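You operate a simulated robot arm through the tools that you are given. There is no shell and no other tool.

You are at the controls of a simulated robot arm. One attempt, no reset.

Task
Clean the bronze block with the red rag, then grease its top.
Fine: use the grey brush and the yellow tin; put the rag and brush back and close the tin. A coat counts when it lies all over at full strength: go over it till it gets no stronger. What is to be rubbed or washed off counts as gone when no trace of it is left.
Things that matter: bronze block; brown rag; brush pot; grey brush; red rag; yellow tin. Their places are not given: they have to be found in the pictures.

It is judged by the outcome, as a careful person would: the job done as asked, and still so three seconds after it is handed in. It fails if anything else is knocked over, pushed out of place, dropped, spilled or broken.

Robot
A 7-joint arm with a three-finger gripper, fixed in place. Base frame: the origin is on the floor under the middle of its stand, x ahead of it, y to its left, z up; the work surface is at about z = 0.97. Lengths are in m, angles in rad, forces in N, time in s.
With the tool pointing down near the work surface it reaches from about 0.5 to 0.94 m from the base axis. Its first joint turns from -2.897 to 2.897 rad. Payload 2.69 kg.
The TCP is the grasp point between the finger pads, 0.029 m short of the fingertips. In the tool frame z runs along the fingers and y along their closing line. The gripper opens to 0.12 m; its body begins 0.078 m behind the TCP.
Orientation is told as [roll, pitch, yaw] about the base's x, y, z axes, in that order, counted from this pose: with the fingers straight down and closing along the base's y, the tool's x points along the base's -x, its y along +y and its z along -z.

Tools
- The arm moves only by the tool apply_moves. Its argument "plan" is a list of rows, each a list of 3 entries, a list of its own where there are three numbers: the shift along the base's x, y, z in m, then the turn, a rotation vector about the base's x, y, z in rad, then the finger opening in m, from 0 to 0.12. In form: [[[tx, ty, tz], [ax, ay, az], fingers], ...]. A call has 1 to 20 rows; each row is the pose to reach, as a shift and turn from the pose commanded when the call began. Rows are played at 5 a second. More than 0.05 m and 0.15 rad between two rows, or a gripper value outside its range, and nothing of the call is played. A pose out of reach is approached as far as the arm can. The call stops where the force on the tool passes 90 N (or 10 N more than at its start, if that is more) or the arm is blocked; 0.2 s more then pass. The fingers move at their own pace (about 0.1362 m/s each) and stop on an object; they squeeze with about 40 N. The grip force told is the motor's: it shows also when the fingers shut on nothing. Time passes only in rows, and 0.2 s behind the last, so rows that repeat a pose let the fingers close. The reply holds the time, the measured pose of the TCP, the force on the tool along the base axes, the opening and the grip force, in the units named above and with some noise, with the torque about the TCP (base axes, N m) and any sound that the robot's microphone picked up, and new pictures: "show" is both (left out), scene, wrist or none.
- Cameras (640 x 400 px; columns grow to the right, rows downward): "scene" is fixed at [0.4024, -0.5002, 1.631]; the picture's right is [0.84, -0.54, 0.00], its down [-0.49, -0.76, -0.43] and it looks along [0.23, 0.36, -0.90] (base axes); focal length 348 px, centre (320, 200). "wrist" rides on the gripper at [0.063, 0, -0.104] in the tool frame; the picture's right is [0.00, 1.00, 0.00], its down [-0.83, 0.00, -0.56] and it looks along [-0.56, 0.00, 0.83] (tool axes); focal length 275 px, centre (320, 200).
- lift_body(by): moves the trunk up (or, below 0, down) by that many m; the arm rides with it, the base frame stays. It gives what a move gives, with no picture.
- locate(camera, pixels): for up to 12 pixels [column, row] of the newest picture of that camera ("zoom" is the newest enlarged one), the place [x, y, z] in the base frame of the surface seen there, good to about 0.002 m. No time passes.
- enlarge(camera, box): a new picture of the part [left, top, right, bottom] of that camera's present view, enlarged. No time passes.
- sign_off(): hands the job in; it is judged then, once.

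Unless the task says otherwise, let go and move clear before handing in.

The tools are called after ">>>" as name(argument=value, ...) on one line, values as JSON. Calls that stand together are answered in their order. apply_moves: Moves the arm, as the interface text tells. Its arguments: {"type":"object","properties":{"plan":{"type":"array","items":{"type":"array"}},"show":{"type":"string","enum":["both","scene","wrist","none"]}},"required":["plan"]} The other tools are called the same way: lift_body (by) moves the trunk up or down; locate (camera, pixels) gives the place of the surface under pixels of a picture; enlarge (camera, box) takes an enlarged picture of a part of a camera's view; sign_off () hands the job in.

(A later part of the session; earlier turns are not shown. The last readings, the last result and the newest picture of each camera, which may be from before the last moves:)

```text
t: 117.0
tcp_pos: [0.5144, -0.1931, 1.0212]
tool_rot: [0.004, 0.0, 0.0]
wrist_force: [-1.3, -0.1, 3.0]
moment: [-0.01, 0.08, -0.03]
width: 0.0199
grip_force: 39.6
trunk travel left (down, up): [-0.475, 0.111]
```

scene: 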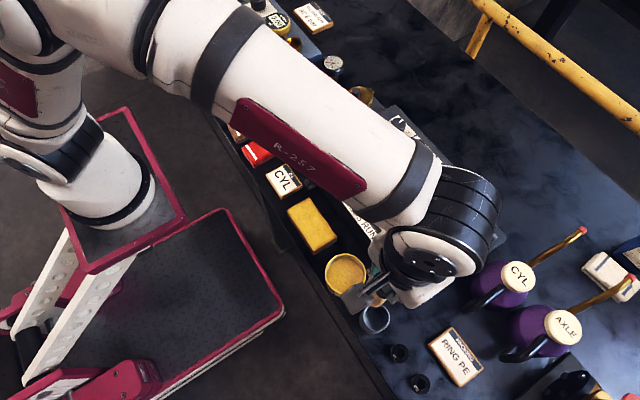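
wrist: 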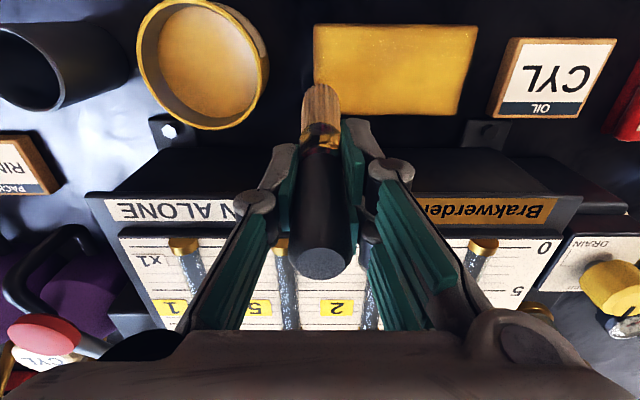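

>>> apply_moves(plan=[[[0, 0, -0.0008], [0, 0, 0], 0.01], [[0, -0.02, -0.0008], [0, 0, 0], 0.01], [[0, -0.04, -0.0008], [0, 0, 0], 0.01], [[0, -0.06, -0.0008], [0, 0, 0], 0.01], [[0, -0.08, -0.0008], [0, 0, 0], 0.01], [[0, -0.1, -0.0008], [0, 0, 0], 0.01], [[0, -0.11, -0.0008], [0, 0, 0], 0.01], [[0.015, -0.11, -0.001], [0, 0, 0], 0.01], [[0.03, -0.11, -0.001], [0, 0, 0], 0.01], [[0.045, -0.11, -0.001], [0, 0, 0], 0.01], [[0.055, -0.11, -0.001], [0, 0, 0], 0.01], [[0.055, -0.11, -0.001], [0, 0, 0], 0.01]], show="none")

>>> apply_moves(plan=[[[0, 0, 0.03], [0, 0, 0], 0.01], [[-0.01, -0.03, 0.06], [0, 0, 0], 0.01], [[-0.02, -0.06, 0.08], [0, 0, 0], 0.01], [[-0.03, -0.09, 0.1], [0, 0, 0], 0.01], [[-0.0345, -0.13, 0.12], [0, 0, 0], 0.01], [[-0.0345, -0.168, 0.12], [0, 0, 0], 0.01], [[-0.0345, -0.168, 0.12], [0, 0, 0], 0.01]])

>>> enlarge(camera="scene", box=[300, 222, 348, 258])

>>> enlarge(camera="scene", box=[280, 192, 328, 228])

>>> enlarge(camera="wrist", box=[420, 20, 612, 140])

```text
t: 119.6
tcp_pos: [0.5723, -0.3016, 1.0186]
tool_rot: [-0.002, -0.003, 0.0]
wrist_force: [-4.4, -2.3, 25.0]
moment: [-0.12, 0.55, 0.04]
width: 0.0199
grip_force: 39.8
trunk travel left (down, up): [-0.475, 0.111]
```

```text
t: 121.2
tcp_pos: [0.5346, -0.4687, 1.1377]
tool_rot: [0.0, -0.002, -0.002]
wrist_force: [0.0, 0.4, -0.1]
moment: [0.01, 0.02, -0.05]
width: 0.0201
grip_force: 39.8
trunk travel left (down, up): [-0.475, 0.111]
```

scene: 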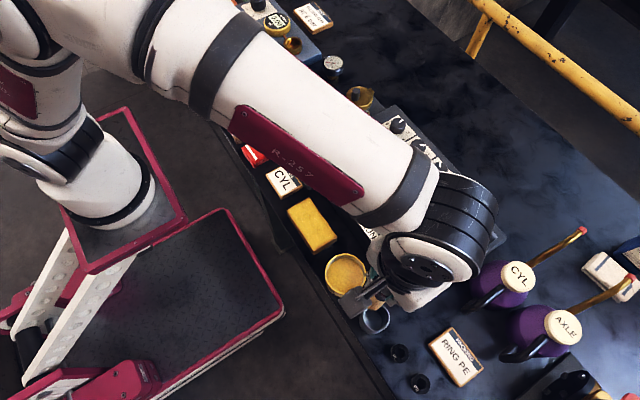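
wrist: 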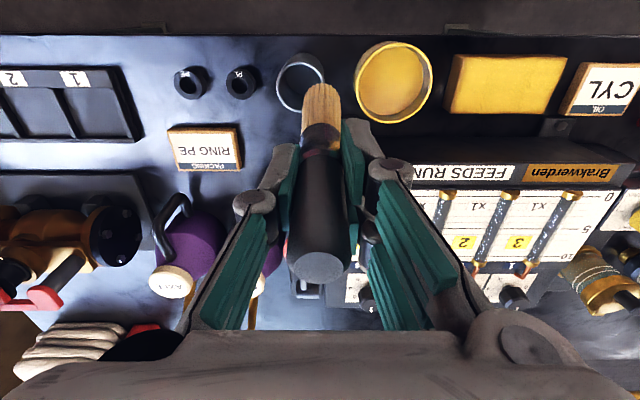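

```text
11.11 times, centred on (324, 240) of scene
```

zoom: 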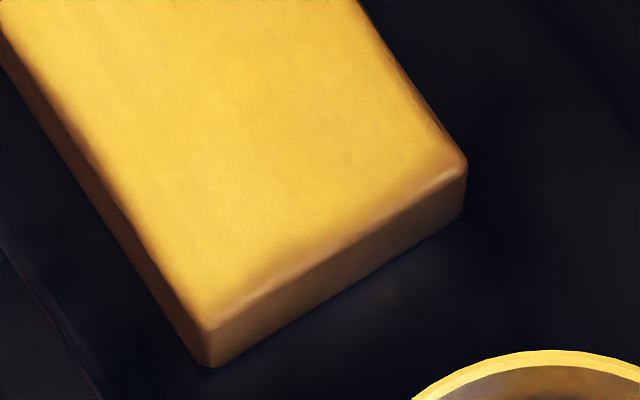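

```text
11.11 times, centred on (304, 210) of scene
```

zoom: 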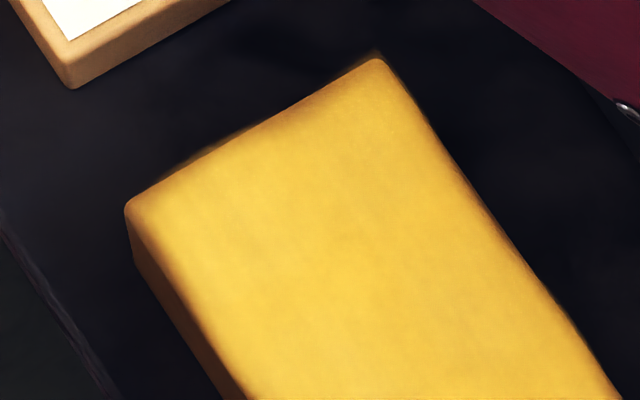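

```text
3.33 times, centred on (516, 80) of wrist
```

zoom: 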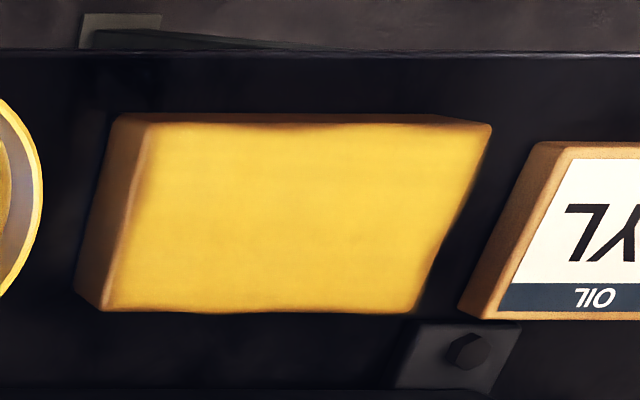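

The edge bands look exactly the same after being gone over with firm contact, so the coat's soft border is its natural limit and it gets no stronger. I'll return the brush to the pot: align over it and lower inside.

>>> apply_moves(plan=[[[-0.004, -0.0195, 0], [0, 0, 0], 0.01], [[-0.004, -0.0195, 0], [0, 0, 0], 0.01]])

>>> enlarge(camera="wrist", box=[250, 30, 394, 150])

>>> enlarge(camera="scene", box=[330, 270, 426, 350])

```text
t: 121.8
tcp_pos: [0.531, -0.4892, 1.1378]
tool_rot: [0.001, -0.002, 0.0]
wrist_force: [-0.4, 0.1, -0.9]
moment: [0.03, -0.02, -0.02]
width: 0.0199
grip_force: 39.9
trunk travel left (down, up): [-0.475, 0.111]
```

scene: 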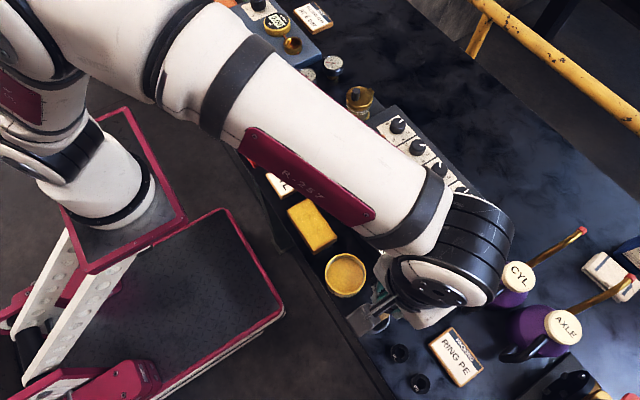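
wrist: 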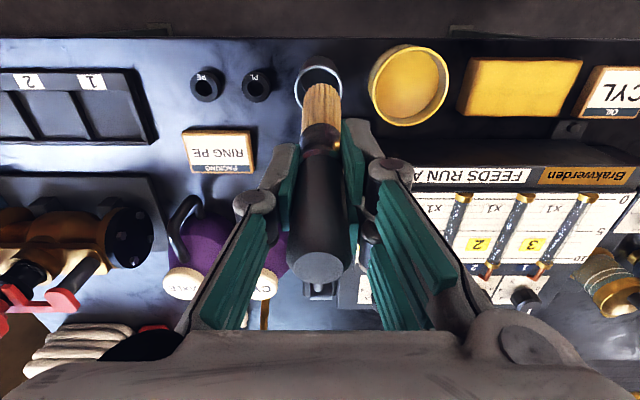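

```text
3.33 times, centred on (322, 90) of wrist
```

zoom: 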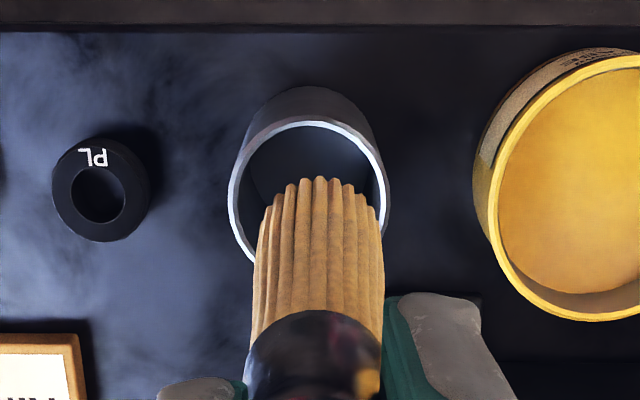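

```text
5.00 times, centred on (378, 310) of scene
```

zoom: 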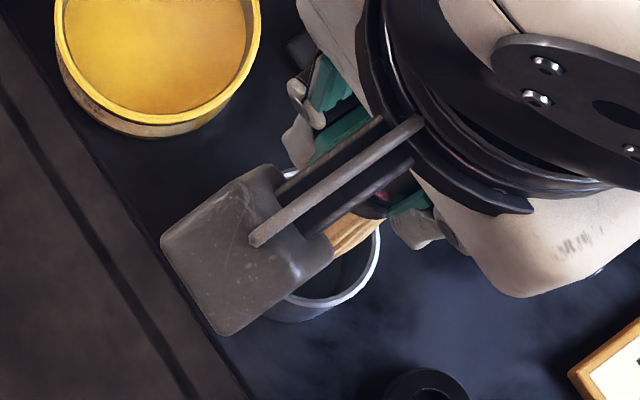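

The bristles line up with the pot's mouth, about 2 mm off centre. I'll correct that and lower the brush inside.

>>> apply_moves(plan=[[[0.001, -0.002, -0.03], [0, 0, 0], 0.01], [[0.001, -0.002, -0.06], [0, 0, 0], 0.01], [[0.001, -0.002, -0.08], [0, 0, 0], 0.01], [[0.001, -0.002, -0.1], [0, 0, 0], 0.01], [[0.001, -0.002, -0.12], [0, 0, 0], 0.01], [[0.001, -0.002, -0.135], [0, 0, 0], 0.01], [[0.001, -0.002, -0.135], [0, 0, 0], 0.01]])

```text
t: 123.4
tcp_pos: [0.5323, -0.4913, 1.0021]
tool_rot: [0.002, 0.0, 0.001]
wrist_force: [1.4, 1.1, -1.1]
moment: [0.06, -0.14, -0.01]
width: 0.0201
grip_force: 39.7
trunk travel left (down, up): [-0.475, 0.111]
```

scene: 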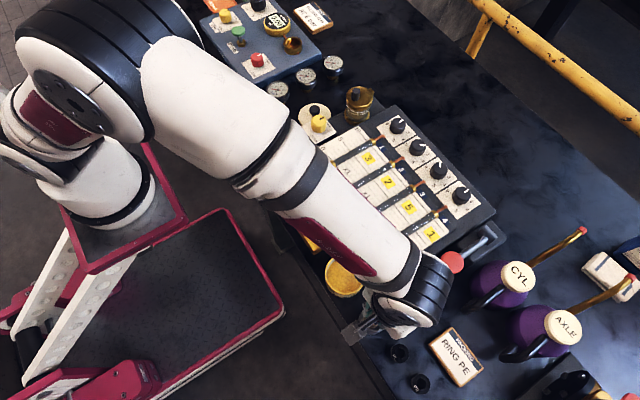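
wrist: 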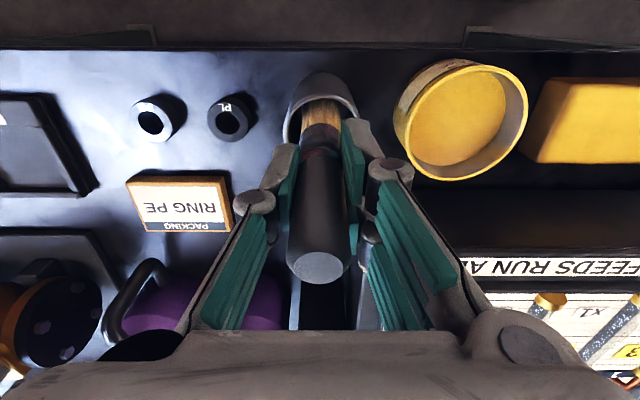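

The brush is inside the pot with only about 1 N of side force. I'll lower it step by step to the pot's floor.

>>> apply_moves(plan=[[[0, 0, -0.002], [0, 0, 0], 0.01], [[0, 0, -0.004], [0, 0, 0], 0.01], [[0, 0, -0.006], [0, 0, 0], 0.01], [[0, 0, -0.0075], [0, 0, 0], 0.01], [[0, 0, -0.0075], [0, 0, 0], 0.01]], show="none")

```text
t: 124.6
tcp_pos: [0.5311, -0.4922, 0.9956]
tool_rot: [0.001, -0.002, 0.0]
wrist_force: [-0.6, 0.0, -0.9]
moment: [0.02, -0.01, 0.03]
width: 0.02
grip_force: 39.8
trunk travel left (down, up): [-0.475, 0.111]
```

>>> apply_moves(plan=[[[0, 0, -0.001], [0, 0, 0], 0.01], [[0, 0, -0.002], [0, 0, 0], 0.01], [[0, 0, -0.002], [0, 0, 0], 0.01]], show="none")

```text
t: 125.4
tcp_pos: [0.5328, -0.4912, 0.9954]
tool_rot: [-0.001, -0.003, 0.0]
wrist_force: [0.1, 0.3, -1.1]
moment: [-0.03, -0.03, -0.01]
width: 0.0199
grip_force: 40.0
trunk travel left (down, up): [-0.475, 0.111]
```

No contact yet at 0.994. I'll continue in 1 mm steps.

>>> apply_moves(plan=[[[0, 0, -0.001], [0, 0, 0], 0.01], [[0, 0, -0.0018], [0, 0, 0], 0.01], [[0, 0, -0.0018], [0, 0, 0], 0.01]], show="none")

```text
t: 126.2
tcp_pos: [0.5335, -0.4922, 0.9923]
tool_rot: [0.001, -0.003, -0.001]
wrist_force: [-0.3, -0.2, -0.5]
moment: [-0.03, 0.02, 0.01]
width: 0.02
grip_force: 40.6
trunk travel left (down, up): [-0.475, 0.111]
```

>>> apply_moves(plan=[[[0, 0, -0.001], [0, 0, 0], 0.01], [[0, 0, -0.0018], [0, 0, 0], 0.01], [[0, 0, -0.0018], [0, 0, 0], 0.01]], show="wrist")

```text
t: 127.0
tcp_pos: [0.5337, -0.4918, 0.9906]
tool_rot: [0.0, -0.001, -0.001]
wrist_force: [0.5, 0.6, 6.6]
moment: [-0.02, -0.02, -0.02]
width: 0.02
grip_force: 40.0
trunk travel left (down, up): [-0.475, 0.111]
```

wrist: 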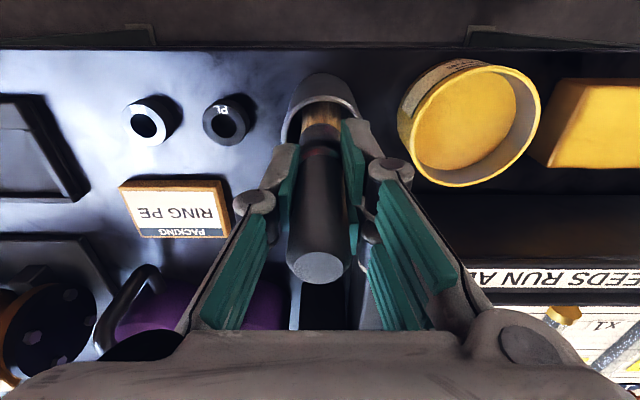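

The brush stands on the pot's floor (6.6 N). I'll open gently and rise straight up.

>>> apply_moves(plan=[[[0, 0, 0.0005], [0, 0, 0], 0.025], [[0, 0, 0.0005], [0, 0, 0], 0.035], [[0, 0, 0.0005], [0, 0, 0], 0.07], [[0, 0, 0.0005], [0, 0, 0], 0.07], [[0, 0, 0.02], [0, 0, 0], 0.07], [[0, 0, 0.05], [0, 0, 0], 0.07], [[0, 0, 0.09], [0, 0, 0], 0.07], [[0, 0, 0.13], [0, 0, 0], 0.07], [[0, 0, 0.15], [0, 0, 0], 0.07]])

>>> enlarge(camera="wrist", box=[250, 30, 394, 150])

```text
t: 129.0
tcp_pos: [0.5339, -0.4913, 1.1421]
tool_rot: [0.0, -0.002, 0.0]
wrist_force: [-0.2, 0.0, 0.7]
moment: [0.01, -0.02, 0.01]
width: 0.07
grip_force: 0.1
trunk travel left (down, up): [-0.475, 0.111]
```

scene: 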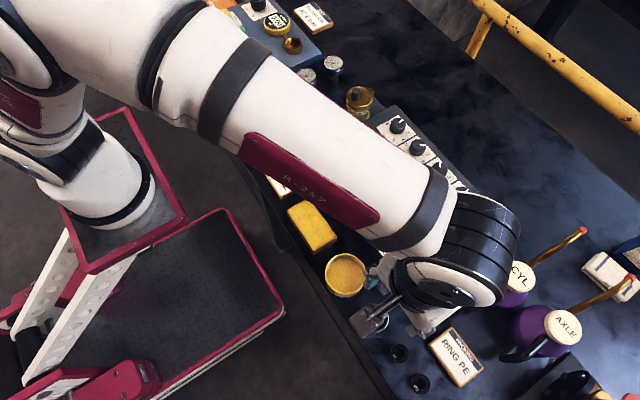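
wrist: 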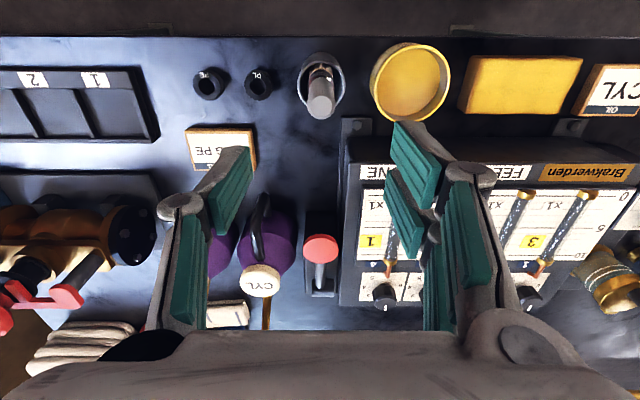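

```text
3.33 times, centred on (322, 90) of wrist
```

zoom: 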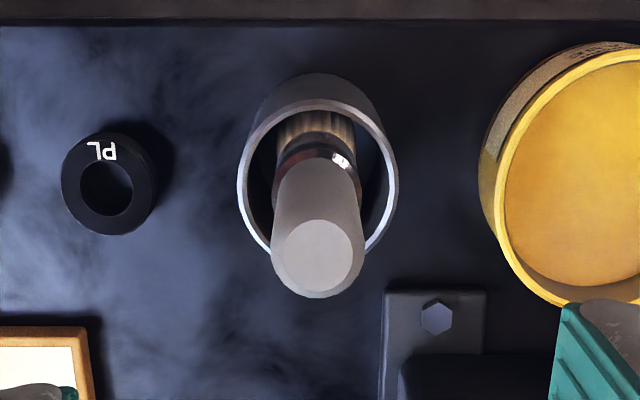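

The brush stands upright in its pot. Now I'll go back for the lid at [0.72,0.022], by the same safe path.

>>> apply_moves(plan=[[[0, 0.043, 0], [0, 0, 0], 0.07], [[0, 0.086, 0], [0, 0, 0], 0.07], [[0, 0.129, 0], [0, 0, 0], 0.07], [[0, 0.172, 0], [0, 0, 0], 0.07], [[0, 0.215, 0], [0, 0, 0], 0.07], [[0, 0.258, 0], [0, 0, 0], 0.07], [[0, 0.301, 0], [0, 0, 0], 0.07], [[0, 0.344, 0], [0, 0, 0], 0.07], [[0, 0.387, 0], [0, 0, 0], 0.07], [[0, 0.43, 0], [0, 0, 0], 0.07], [[0, 0.473, 0], [0, 0, 0], 0.07], [[0, 0.5145, 0], [0, 0, 0], 0.07], [[0.046, 0.5145, 0], [0, 0, 0], 0.07], [[0.092, 0.5145, 0], [0, 0, 0], 0.07], [[0.139, 0.5145, 0], [0, 0, 0], 0.07], [[0.186, 0.5145, -0.02], [0, 0, 0], 0.07], [[0.186, 0.5145, -0.05], [0, 0, 0], 0.07], [[0.186, 0.5145, -0.05], [0, 0, 0], 0.07]])

>>> enlarge(camera="wrist", box=[250, 30, 394, 150])

>>> enlarge(camera="scene", box=[270, 185, 430, 345])

```text
refused: row 16 steps farther than a row can; nothing moved
```

```text
3.33 times, centred on (322, 90) of wrist
```

zoom: 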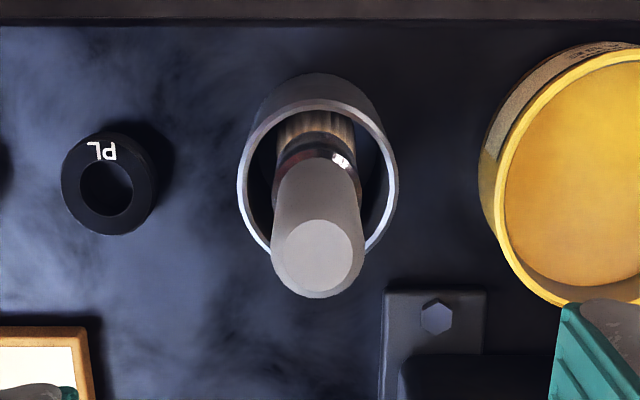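

```text
2.50 times, centred on (350, 265) of scene
```

zoom: 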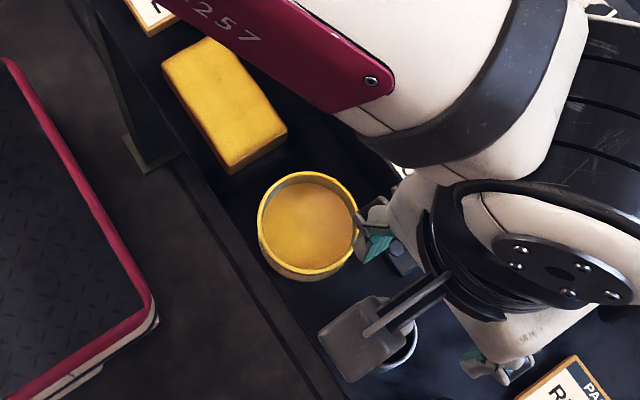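

The move was refused because one row stepped slightly more than 0.05 m, so nothing moved. I'll send it again with a smaller last step.

>>> apply_moves(plan=[[[0, 0.043, 0], [0, 0, 0], 0.07], [[0, 0.086, 0], [0, 0, 0], 0.07], [[0, 0.129, 0], [0, 0, 0], 0.07], [[0, 0.172, 0], [0, 0, 0], 0.07], [[0, 0.215, 0], [0, 0, 0], 0.07], [[0, 0.258, 0], [0, 0, 0], 0.07], [[0, 0.301, 0], [0, 0, 0], 0.07], [[0, 0.344, 0], [0, 0, 0], 0.07], [[0, 0.387, 0], [0, 0, 0], 0.07], [[0, 0.43, 0], [0, 0, 0], 0.07], [[0, 0.473, 0], [0, 0, 0], 0.07], [[0, 0.5145, 0], [0, 0, 0], 0.07], [[0.046, 0.5145, 0], [0, 0, 0], 0.07], [[0.092, 0.5145, 0], [0, 0, 0], 0.07], [[0.139, 0.5145, 0], [0, 0, 0], 0.07], [[0.186, 0.5145, 0], [0, 0, 0], 0.07], [[0.186, 0.5145, -0.03], [0, 0, 0], 0.07], [[0.186, 0.5145, -0.05], [0, 0, 0], 0.07], [[0.186, 0.5145, -0.05], [0, 0, 0], 0.07]])

>>> enlarge(camera="wrist", box=[250, 30, 394, 150])

>>> enlarge(camera="scene", box=[270, 185, 430, 345])

```text
t: 133.0
tcp_pos: [0.7172, 0.0225, 1.087]
tool_rot: [0.001, -0.001, 0.0]
wrist_force: [0.8, 0.4, 0.0]
moment: [0.03, -0.01, -0.02]
width: 0.07
grip_force: 0.0
trunk travel left (down, up): [-0.475, 0.111]
```

scene: 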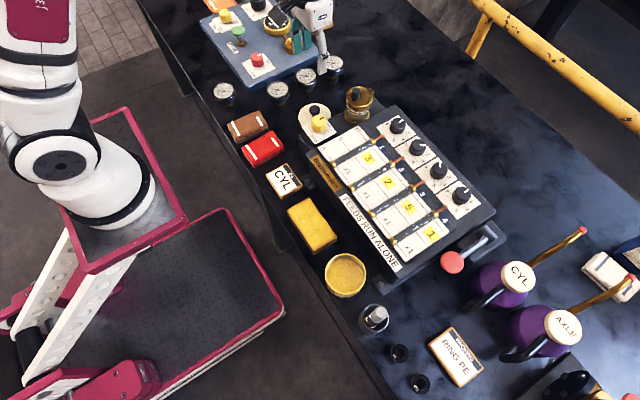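
wrist: 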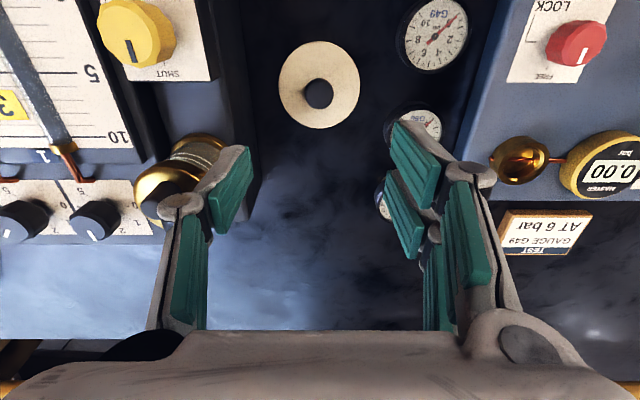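

```text
3.33 times, centred on (322, 90) of wrist
```

zoom: 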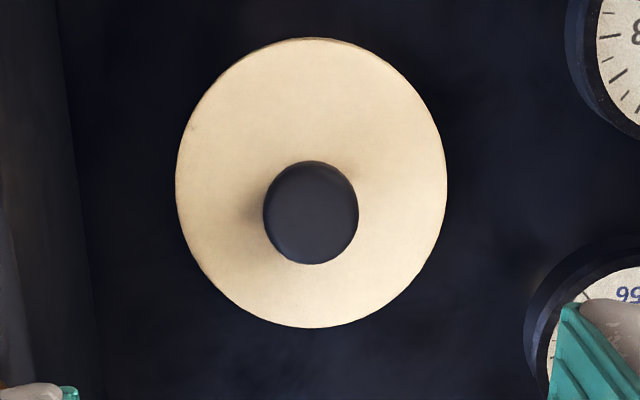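

```text
2.50 times, centred on (350, 265) of scene
```

zoom: 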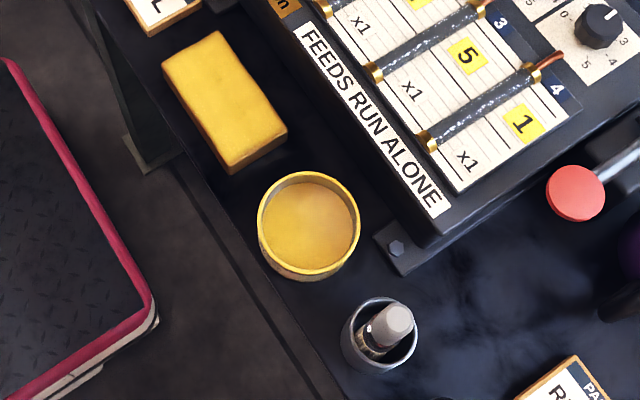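

The bench is in order. While the view is free I'll take a last close look at the whole coat before closing the tin.

>>> enlarge(camera="scene", box=[276, 190, 348, 260])

>>> locate(camera="scene", pixels=[[308, 199], [287, 211], [314, 251], [336, 237], [328, 240], [326, 245], [334, 236], [320, 249], [346, 273]])

>>> locate(camera="wrist", pixels=[[318, 95], [306, 94], [332, 94], [318, 82], [318, 105], [279, 86], [359, 86], [318, 42], [318, 127]])

```text
5.71 times, centred on (312, 225) of scene
```

zoom: 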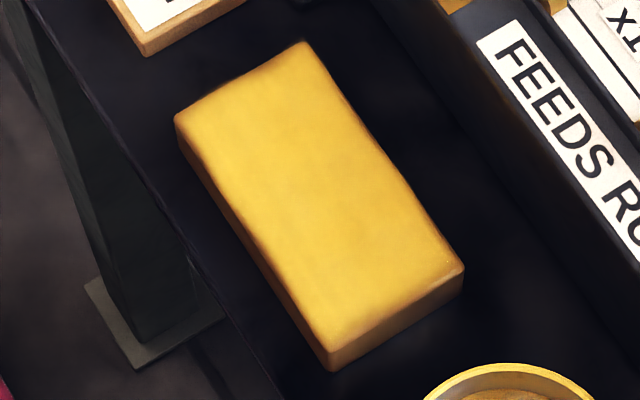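

```text
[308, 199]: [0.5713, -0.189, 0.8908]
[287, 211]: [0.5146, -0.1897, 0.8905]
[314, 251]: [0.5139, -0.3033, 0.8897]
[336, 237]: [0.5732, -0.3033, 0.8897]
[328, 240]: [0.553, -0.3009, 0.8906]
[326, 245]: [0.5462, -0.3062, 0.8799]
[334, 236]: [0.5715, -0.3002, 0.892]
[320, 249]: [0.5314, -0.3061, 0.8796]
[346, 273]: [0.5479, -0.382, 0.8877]
```

```text
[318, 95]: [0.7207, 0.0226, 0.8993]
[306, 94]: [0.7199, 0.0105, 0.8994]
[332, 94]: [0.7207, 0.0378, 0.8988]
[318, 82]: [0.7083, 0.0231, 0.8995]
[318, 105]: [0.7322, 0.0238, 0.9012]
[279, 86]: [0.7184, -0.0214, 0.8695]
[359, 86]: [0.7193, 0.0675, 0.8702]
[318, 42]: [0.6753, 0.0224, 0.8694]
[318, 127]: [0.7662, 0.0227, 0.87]
```

The coat looks even, but I want to see the end nearest the tin from straight above to tell bevel from bare top. I'll make a short trip over it with the empty hand.

>>> apply_moves(plan=[[[-0.045, 0, 0.01], [0, 0, 0], 0.07], [[-0.09, 0, 0.01], [0, 0, 0], 0.07], [[-0.135, 0, 0.01], [0, 0, 0], 0.07], [[-0.165, -0.03, 0.01], [0, 0, 0], 0.07], [[-0.165, -0.075, 0.01], [0, 0, 0], 0.07], [[-0.165, -0.12, 0.01], [0, 0, 0], 0.07], [[-0.165, -0.165, 0.01], [0, 0, 0], 0.07], [[-0.165, -0.21, 0.01], [0, 0, 0], 0.07], [[-0.165, -0.255, 0.0], [0, 0, 0], 0.07], [[-0.165, -0.3, -0.01], [0, 0, 0], 0.07], [[-0.165, -0.322, -0.02], [0, 0, 0], 0.07], [[-0.165, -0.322, -0.02], [0, 0, 0], 0.07]])

>>> enlarge(camera="wrist", box=[290, 50, 450, 150])

>>> enlarge(camera="wrist", box=[300, 60, 364, 140])

```text
t: 135.6
tcp_pos: [0.5556, -0.2981, 1.0706]
tool_rot: [0.001, 0.0, 0.001]
wrist_force: [0.1, -0.4, 1.3]
moment: [0.03, 0.0, 0.02]
width: 0.07
grip_force: 0.1
trunk travel left (down, up): [-0.475, 0.111]
```

scene: 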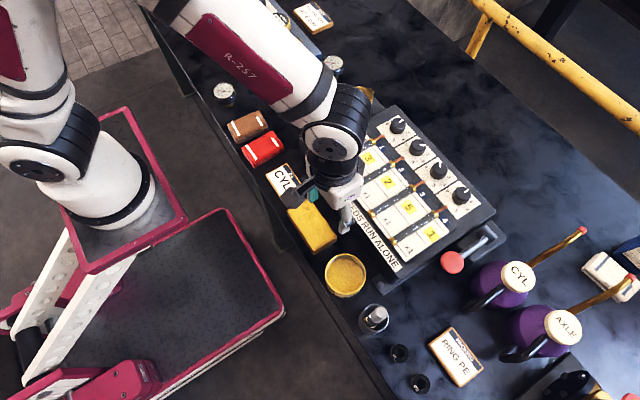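
wrist: 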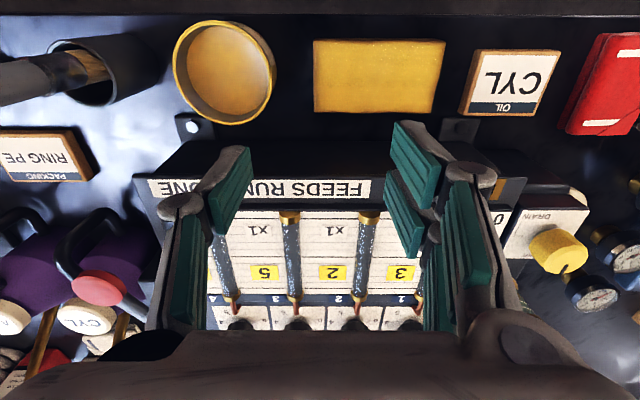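

```text
4.00 times, centred on (370, 100) of wrist
```

zoom: 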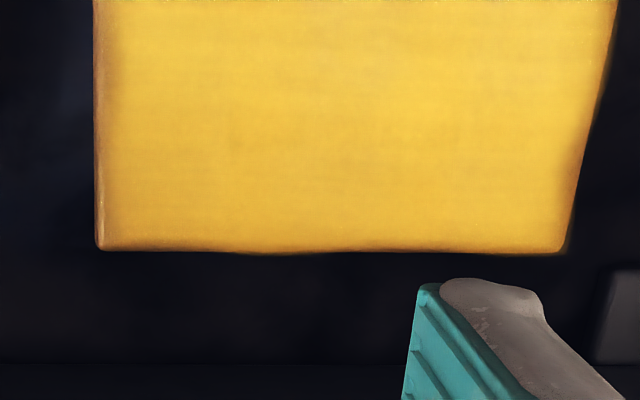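

```text
5.00 times, centred on (332, 100) of wrist
```

zoom: 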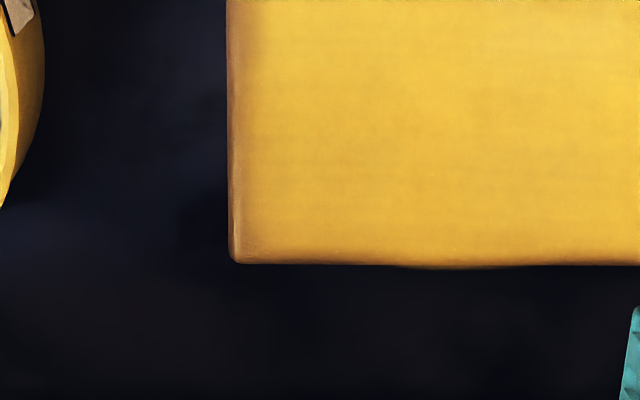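

From above the coat is even right up to the rounded edge (a 2–3 mm bevel only). I'll check the near edge too.

>>> enlarge(camera="wrist", box=[300, 25, 380, 75])

>>> enlarge(camera="wrist", box=[375, 25, 455, 75])

>>> enlarge(camera="wrist", box=[375, 65, 455, 115])

```text
8.00 times, centred on (340, 50) of wrist
```

zoom: 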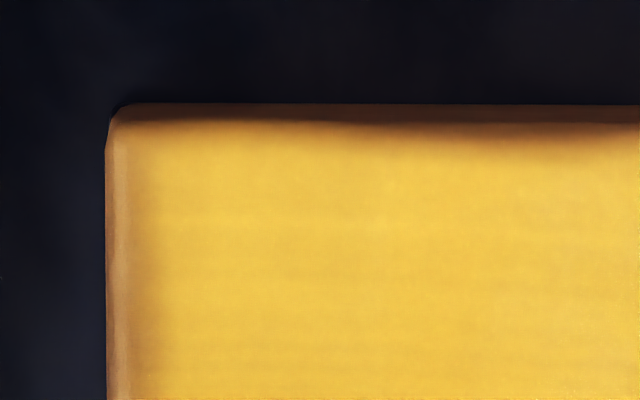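

```text
8.00 times, centred on (415, 50) of wrist
```

zoom: 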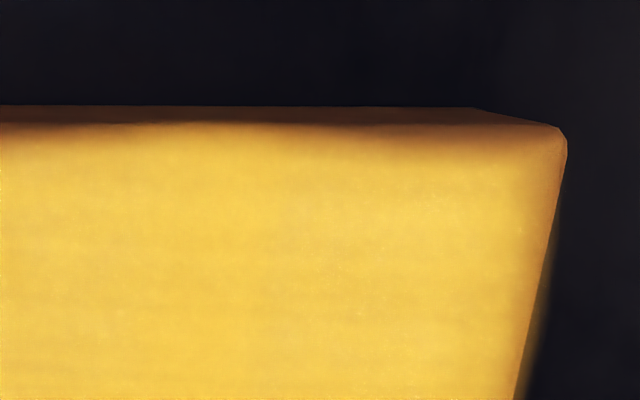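

```text
8.00 times, centred on (415, 90) of wrist
```

zoom: 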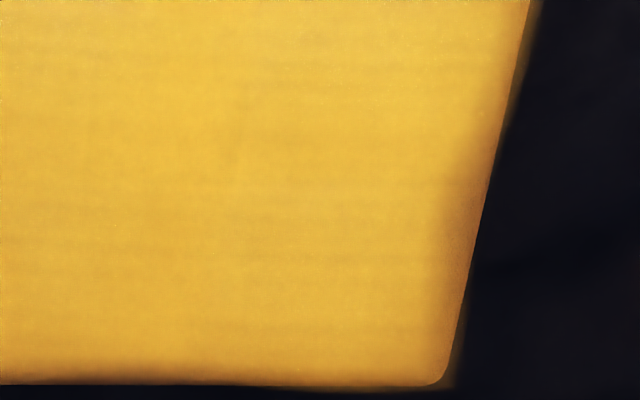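

The coat covers everything, with its soft outline even lapping slightly past the block's edge. Now I'll go back to the lid and lower over its knob.

>>> apply_moves(plan=[[[0, 0.03, 0.02], [0, 0, 0], 0.07], [[0, 0.075, 0.03], [0, 0, 0], 0.07], [[0, 0.12, 0.03], [0, 0, 0], 0.07], [[0, 0.165, 0.03], [0, 0, 0], 0.07], [[0, 0.21, 0.03], [0, 0, 0], 0.07], [[0, 0.255, 0.03], [0, 0, 0], 0.07], [[0, 0.3, 0.03], [0, 0, 0], 0.07], [[0.02, 0.322, 0.03], [0, 0, 0], 0.07], [[0.065, 0.322, 0.03], [0, 0, 0], 0.07], [[0.11, 0.322, 0.03], [0, 0, 0], 0.07], [[0.15, 0.322, 0.03], [0, 0, 0], 0.07], [[0.165, 0.322, 0.0], [0, 0, 0], 0.07], [[0.165, 0.322, -0.04], [0, 0, 0], 0.07], [[0.165, 0.322, -0.08], [0, 0, 0], 0.07], [[0.165, 0.322, -0.12], [0, 0, 0], 0.07], [[0.165, 0.322, -0.14], [0, 0, 0], 0.07], [[0.165, 0.322, -0.14], [0, 0, 0], 0.07]])

```text
t: 139.2
tcp_pos: [0.7174, 0.0254, 0.929]
tool_rot: [-0.001, -0.001, -0.001]
wrist_force: [-0.6, 1.1, 0.0]
moment: [0.0, -0.01, 0.03]
width: 0.0697
grip_force: 0.0
trunk travel left (down, up): [-0.475, 0.111]
```

scene: 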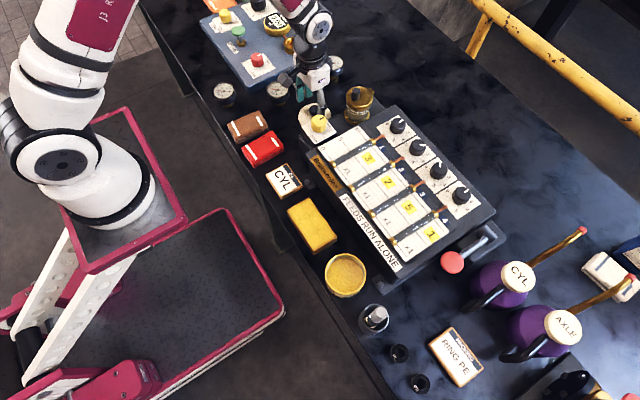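
wrist: 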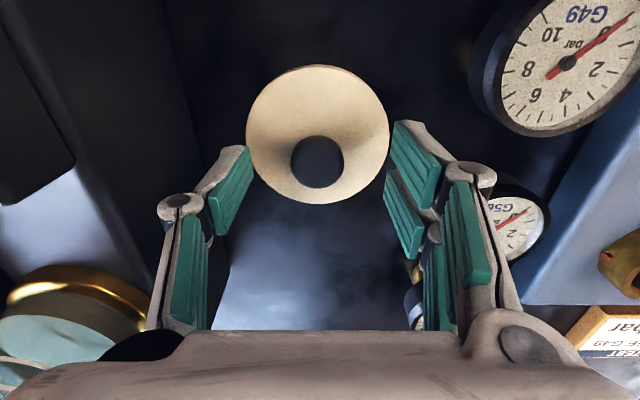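

The knob is between the fingers at (317,161). I'll lower the last 2.7 cm, close on it and lift slightly.

>>> apply_moves(plan=[[[0, -0.001, -0.015], [0, 0, 0], 0.07], [[0, -0.001, -0.0269], [0, 0, 0], 0.07], [[0, -0.001, -0.0269], [0, 0, 0], 0.04], [[0, -0.001, -0.0269], [0, 0, 0], 0.01], [[0, -0.001, -0.0269], [0, 0, 0], 0.01], [[0, -0.001, -0.0269], [0, 0, 0], 0.01], [[0, -0.001, -0.01], [0, 0, 0], 0.01], [[0, -0.001, 0.02], [0, 0, 0], 0.01], [[0, -0.001, 0.05], [0, 0, 0], 0.01], [[0, -0.001, 0.05], [0, 0, 0], 0.01]])

```text
t: 141.4
tcp_pos: [0.7194, 0.0223, 0.981]
tool_rot: [0.001, -0.001, 0.0]
wrist_force: [-0.3, 0.2, -1.9]
moment: [0.02, 0.02, -0.01]
width: 0.0274
grip_force: 39.8
trunk travel left (down, up): [-0.475, 0.111]
```

scene: 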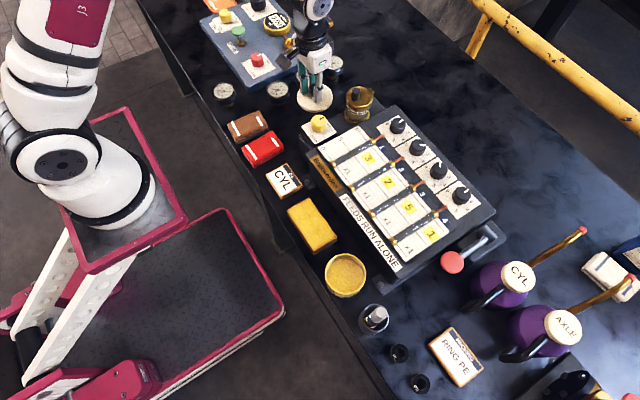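
wrist: 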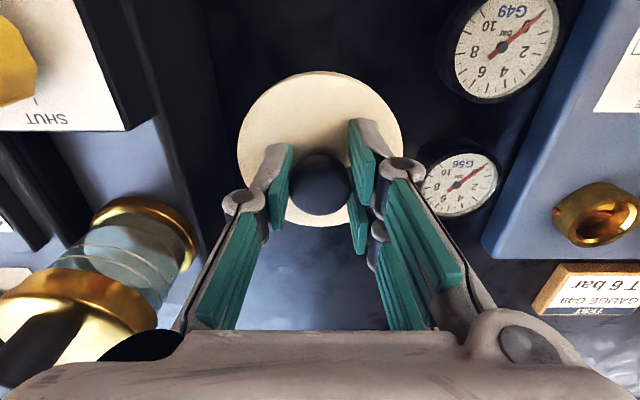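

The lid is in hand but sits a few millimetres farther forward in the grip than before (lid rows 72–226 instead of 65–222). I'll measure its centre relative to the hand, and the tin's rim.

>>> locate(camera="wrist", pixels=[[320, 75], [320, 78], [242, 148], [400, 148], [320, 165], [320, 185], [290, 218], [350, 82], [290, 82], [305, 223]])

>>> locate(camera="scene", pixels=[[326, 273], [346, 255], [345, 294], [366, 275], [332, 261], [360, 262], [358, 289], [332, 288], [340, 256], [327, 280], [365, 268], [352, 255]])

>>> enlarge(camera="scene", box=[316, 245, 380, 305])

```text
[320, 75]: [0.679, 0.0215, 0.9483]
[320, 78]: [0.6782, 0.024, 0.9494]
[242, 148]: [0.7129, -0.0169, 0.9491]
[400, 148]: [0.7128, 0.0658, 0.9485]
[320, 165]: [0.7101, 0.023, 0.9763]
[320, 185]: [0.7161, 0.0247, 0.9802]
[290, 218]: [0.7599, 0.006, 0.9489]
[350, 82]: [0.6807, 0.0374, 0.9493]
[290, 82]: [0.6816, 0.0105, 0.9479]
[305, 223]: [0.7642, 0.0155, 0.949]
```

```text
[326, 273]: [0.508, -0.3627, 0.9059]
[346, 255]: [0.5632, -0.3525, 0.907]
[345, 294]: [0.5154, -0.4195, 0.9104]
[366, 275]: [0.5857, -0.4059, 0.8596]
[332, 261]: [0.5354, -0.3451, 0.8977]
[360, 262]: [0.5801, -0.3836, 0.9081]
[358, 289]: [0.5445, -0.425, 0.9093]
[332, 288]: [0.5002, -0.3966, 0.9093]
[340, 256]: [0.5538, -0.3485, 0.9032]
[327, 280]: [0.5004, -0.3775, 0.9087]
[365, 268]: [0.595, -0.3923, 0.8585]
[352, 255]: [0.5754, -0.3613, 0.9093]
```

```text
6.67 times, centred on (348, 275) of scene
```

zoom: 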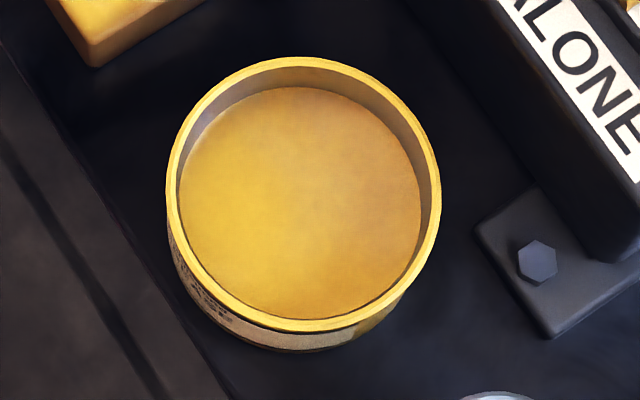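

The tin hasn't moved (rim centred at (345.5,274) as before), and the lid sits about 1–2 mm forward and 2.5 mm higher in the hand. I'll carry it back over the tin with that correction and stop a few centimetres above.

>>> apply_moves(plan=[[[0, 0, 0.04], [0, 0, 0], 0.01], [[0, 0, 0.08], [0, 0, 0], 0.01], [[0, 0, 0.115], [0, 0, 0], 0.01], [[-0.046, 0, 0.115], [0, 0, 0], 0.01], [[-0.092, 0, 0.115], [0, 0, 0], 0.01], [[-0.138, 0, 0.115], [0, 0, 0], 0.01], [[-0.185, 0, 0.115], [0, 0, 0], 0.01], [[-0.185, -0.045, 0.115], [0, 0, 0], 0.01], [[-0.185, -0.09, 0.115], [0, 0, 0], 0.01], [[-0.185, -0.135, 0.115], [0, 0, 0], 0.01], [[-0.185, -0.18, 0.115], [0, 0, 0], 0.01], [[-0.185, -0.225, 0.115], [0, 0, 0], 0.01], [[-0.185, -0.27, 0.115], [0, 0, 0], 0.01], [[-0.185, -0.315, 0.115], [0, 0, 0], 0.01], [[-0.185, -0.36, 0.115], [0, 0, 0], 0.01], [[-0.185, -0.4063, 0.115], [0, 0, 0], 0.01], [[-0.185, -0.4063, 0.07], [0, 0, 0], 0.01], [[-0.185, -0.4063, 0.03], [0, 0, 0], 0.01], [[-0.185, -0.4063, 0.0], [0, 0, 0], 0.01], [[-0.185, -0.4063, 0.0], [0, 0, 0], 0.01]])

>>> enlarge(camera="scene", box=[310, 235, 390, 305])

>>> enlarge(camera="wrist", box=[220, 30, 420, 240])

```text
t: 145.6
tcp_pos: [0.5347, -0.3825, 0.9809]
tool_rot: [-0.001, 0.0, 0.0]
wrist_force: [-0.3, 0.6, -0.6]
moment: [0.01, 0.0, -0.02]
width: 0.0274
grip_force: 39.8
trunk travel left (down, up): [-0.475, 0.111]
```

scene: 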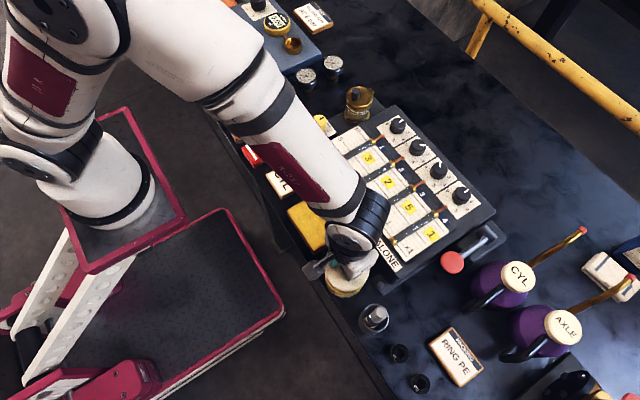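
wrist: 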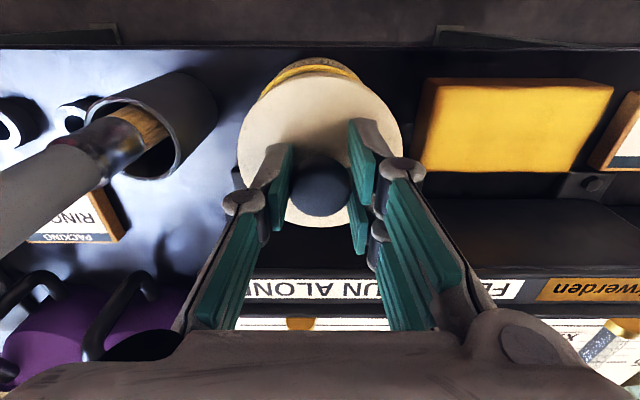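

```text
5.71 times, centred on (350, 270) of scene
```

zoom: 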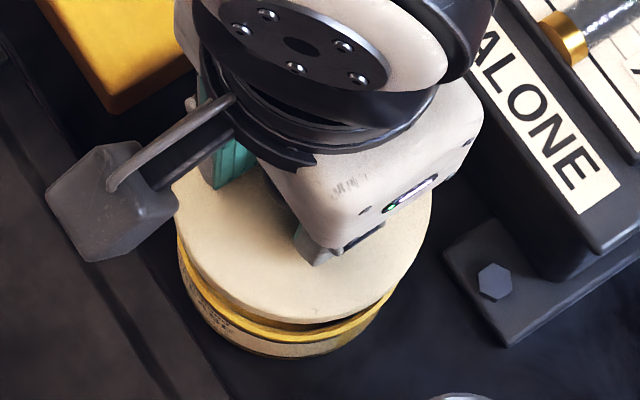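

```text
1.90 times, centred on (320, 135) of wrist
```

zoom: 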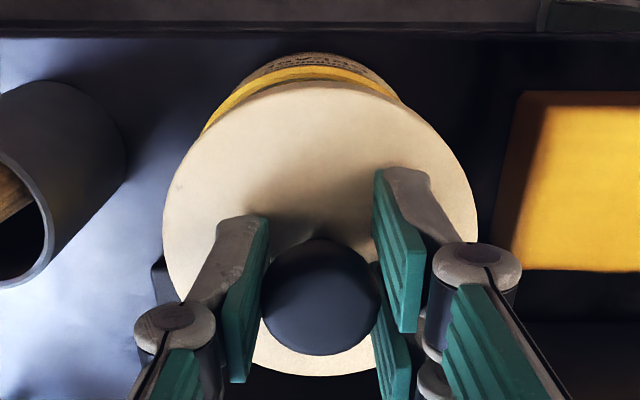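

The lid is nearly aligned, with the tin about 1 mm to the left. I'll correct that and lower to just above the rim to check again.

>>> apply_moves(plan=[[[0, -0.001, -0.01], [0, 0, 0], 0.01], [[0, -0.001, -0.018], [0, 0, 0], 0.01], [[0, -0.001, -0.022], [0, 0, 0], 0.01], [[0, -0.001, -0.022], [0, 0, 0], 0.01]])

>>> enlarge(camera="scene", box=[310, 235, 390, 305])

>>> enlarge(camera="wrist", box=[220, 40, 420, 165])

```text
t: 146.6
tcp_pos: [0.5346, -0.3853, 0.9594]
tool_rot: [0.001, -0.001, 0.001]
wrist_force: [0.2, 0.0, -1.0]
moment: [0.0, 0.01, -0.02]
width: 0.0277
grip_force: 40.1
trunk travel left (down, up): [-0.475, 0.111]
```

scene: 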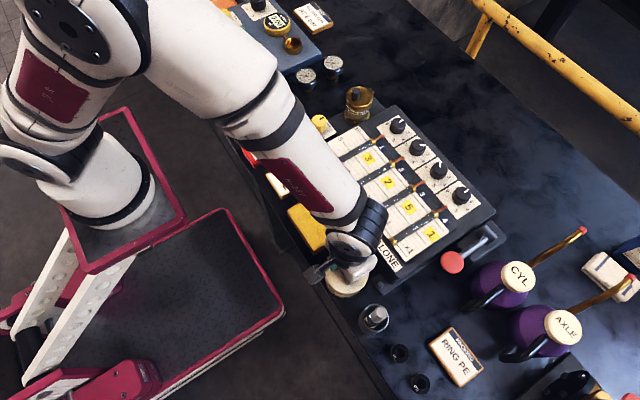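
wrist: 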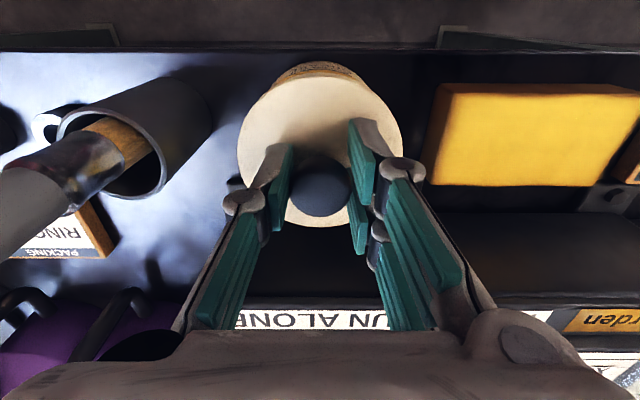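

```text
5.71 times, centred on (350, 270) of scene
```

zoom: 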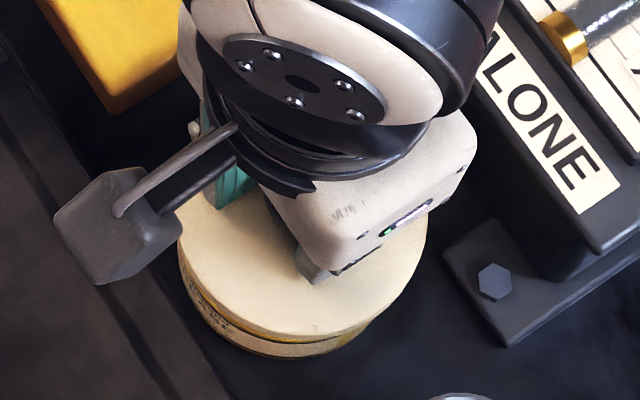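

```text
3.20 times, centred on (320, 102) of wrist
```

zoom: 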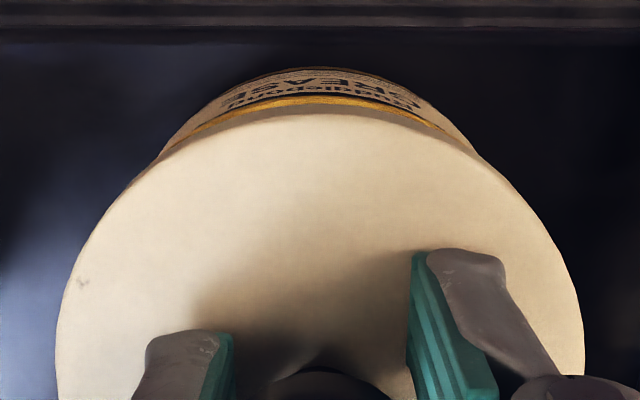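

The lid and tin now look concentric from both cameras. I'll lower slowly and press it on, listening for the snap.

>>> apply_moves(plan=[[[0, 0, -0.003], [0, 0, 0], 0.01], [[0, 0, -0.006], [0, 0, 0], 0.01], [[0, 0, -0.008], [0, 0, 0], 0.01], [[0, 0, -0.0095], [0, 0, 0], 0.01], [[0, 0, -0.0095], [0, 0, 0], 0.01]], show="none")

```text
t: 147.8
tcp_pos: [0.5335, -0.3859, 0.9491]
tool_rot: [0.002, -0.002, -0.001]
wrist_force: [-0.5, 0.5, -0.4]
moment: [0.03, -0.02, 0.0]
width: 0.0274
grip_force: 40.0
trunk travel left (down, up): [-0.475, 0.111]
```

>>> apply_moves(plan=[[[0, 0, -0.001], [0, 0, 0], 0.01], [[0, 0, -0.002], [0, 0, 0], 0.01], [[0, 0, -0.002], [0, 0, 0], 0.01]], show="none")

```text
t: 148.6
tcp_pos: [0.5334, -0.3848, 0.9473]
tool_rot: [0.001, -0.001, 0.002]
wrist_force: [-0.2, 0.4, 3.3]
moment: [0.04, -0.13, 0.04]
width: 0.0274
grip_force: 39.8
trunk travel left (down, up): [-0.475, 0.111]
```

Contact begins (3 N at 0.947). I'll press another 1–2 mm to seat the lid.

>>> apply_moves(plan=[[[0, 0, -0.0007], [0, 0, 0], 0.01], [[0, 0, -0.0014], [0, 0, 0], 0.01], [[0, 0, -0.0014], [0, 0, 0], 0.01]])

>>> enlarge(camera="scene", box=[310, 235, 390, 305])

>>> enlarge(camera="wrist", box=[220, 40, 420, 165])

```text
t: 149.4
tcp_pos: [0.5333, -0.3853, 0.9478]
tool_rot: [-0.001, -0.002, 0.0]
wrist_force: [1.1, 4.6, 24.5]
moment: [0.09, -0.06, 0.0]
width: 0.0276
grip_force: 39.9
trunk travel left (down, up): [-0.475, 0.111]
```

scene: 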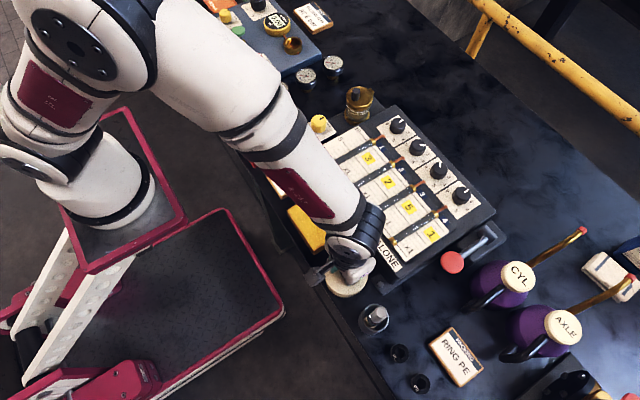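
wrist: 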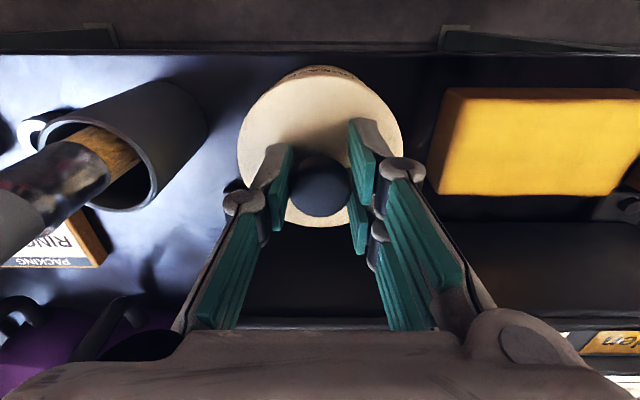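

```text
5.71 times, centred on (350, 270) of scene
```

zoom: 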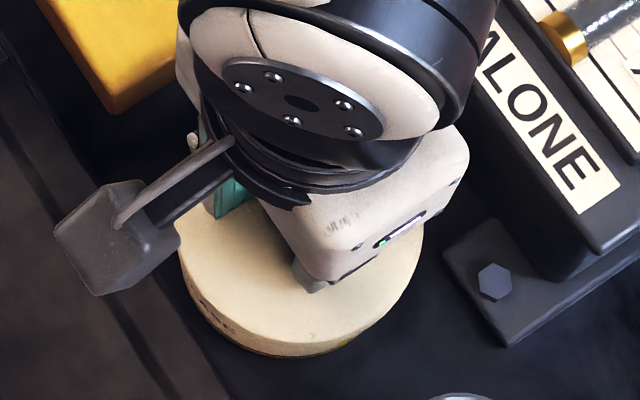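

```text
3.20 times, centred on (320, 102) of wrist
```

zoom: 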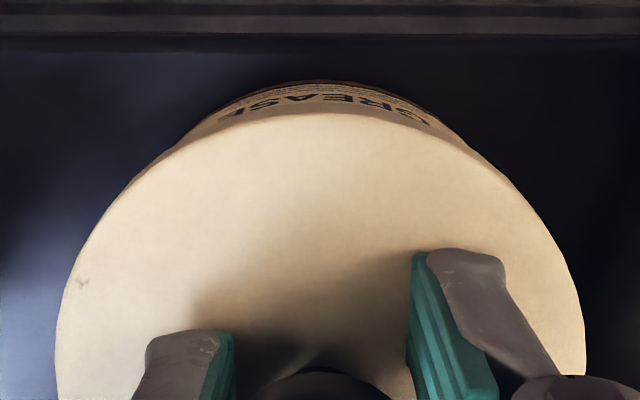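

The yellow rim is hidden and the lid bears on the tin at 24 N, but no snap was heard. I'll compare the lid's top height with the original (0.9160 lid, 0.946 knob).

>>> locate(camera="wrist", pixels=[[320, 90], [290, 110], [350, 100], [260, 140], [385, 150], [300, 215], [320, 180], [320, 80], [243, 150], [400, 150]])

>>> locate(camera="scene", pixels=[[346, 290], [335, 280], [360, 280], [340, 287], [352, 288], [330, 270]])

```text
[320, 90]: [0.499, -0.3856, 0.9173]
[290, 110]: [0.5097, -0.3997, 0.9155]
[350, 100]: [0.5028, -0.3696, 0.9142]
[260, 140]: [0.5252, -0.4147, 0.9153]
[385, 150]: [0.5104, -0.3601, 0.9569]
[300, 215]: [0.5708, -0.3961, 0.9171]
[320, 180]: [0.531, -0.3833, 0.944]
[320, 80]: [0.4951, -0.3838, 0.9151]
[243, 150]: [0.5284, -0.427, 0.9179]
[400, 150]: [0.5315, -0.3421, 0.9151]
```

```text
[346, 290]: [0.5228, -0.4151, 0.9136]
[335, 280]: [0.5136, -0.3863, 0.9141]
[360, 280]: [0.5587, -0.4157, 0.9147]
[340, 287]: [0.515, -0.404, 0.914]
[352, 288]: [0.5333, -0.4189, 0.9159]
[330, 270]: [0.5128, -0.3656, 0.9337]
```

The lid's top is at 0.915–0.917 and level, just as at the start. I'll press a little harder once to be sure it is fully home.

>>> apply_moves(plan=[[[0, 0, -0.0008], [0, 0, 0], 0.01], [[0, 0, -0.0016], [0, 0, 0], 0.01], [[0, 0, -0.0022], [0, 0, 0], 0.01], [[0, 0, -0.0022], [0, 0, 0], 0.01]], show="none")

```text
t: 150.4
tcp_pos: [0.5343, -0.3861, 0.9455]
tool_rot: [-0.002, -0.004, -0.001]
wrist_force: [2.1, 2.9, 40.6]
moment: [0.05, -0.29, 0.0]
width: 0.0274
grip_force: 40.8
trunk travel left (down, up): [-0.475, 0.111]
```

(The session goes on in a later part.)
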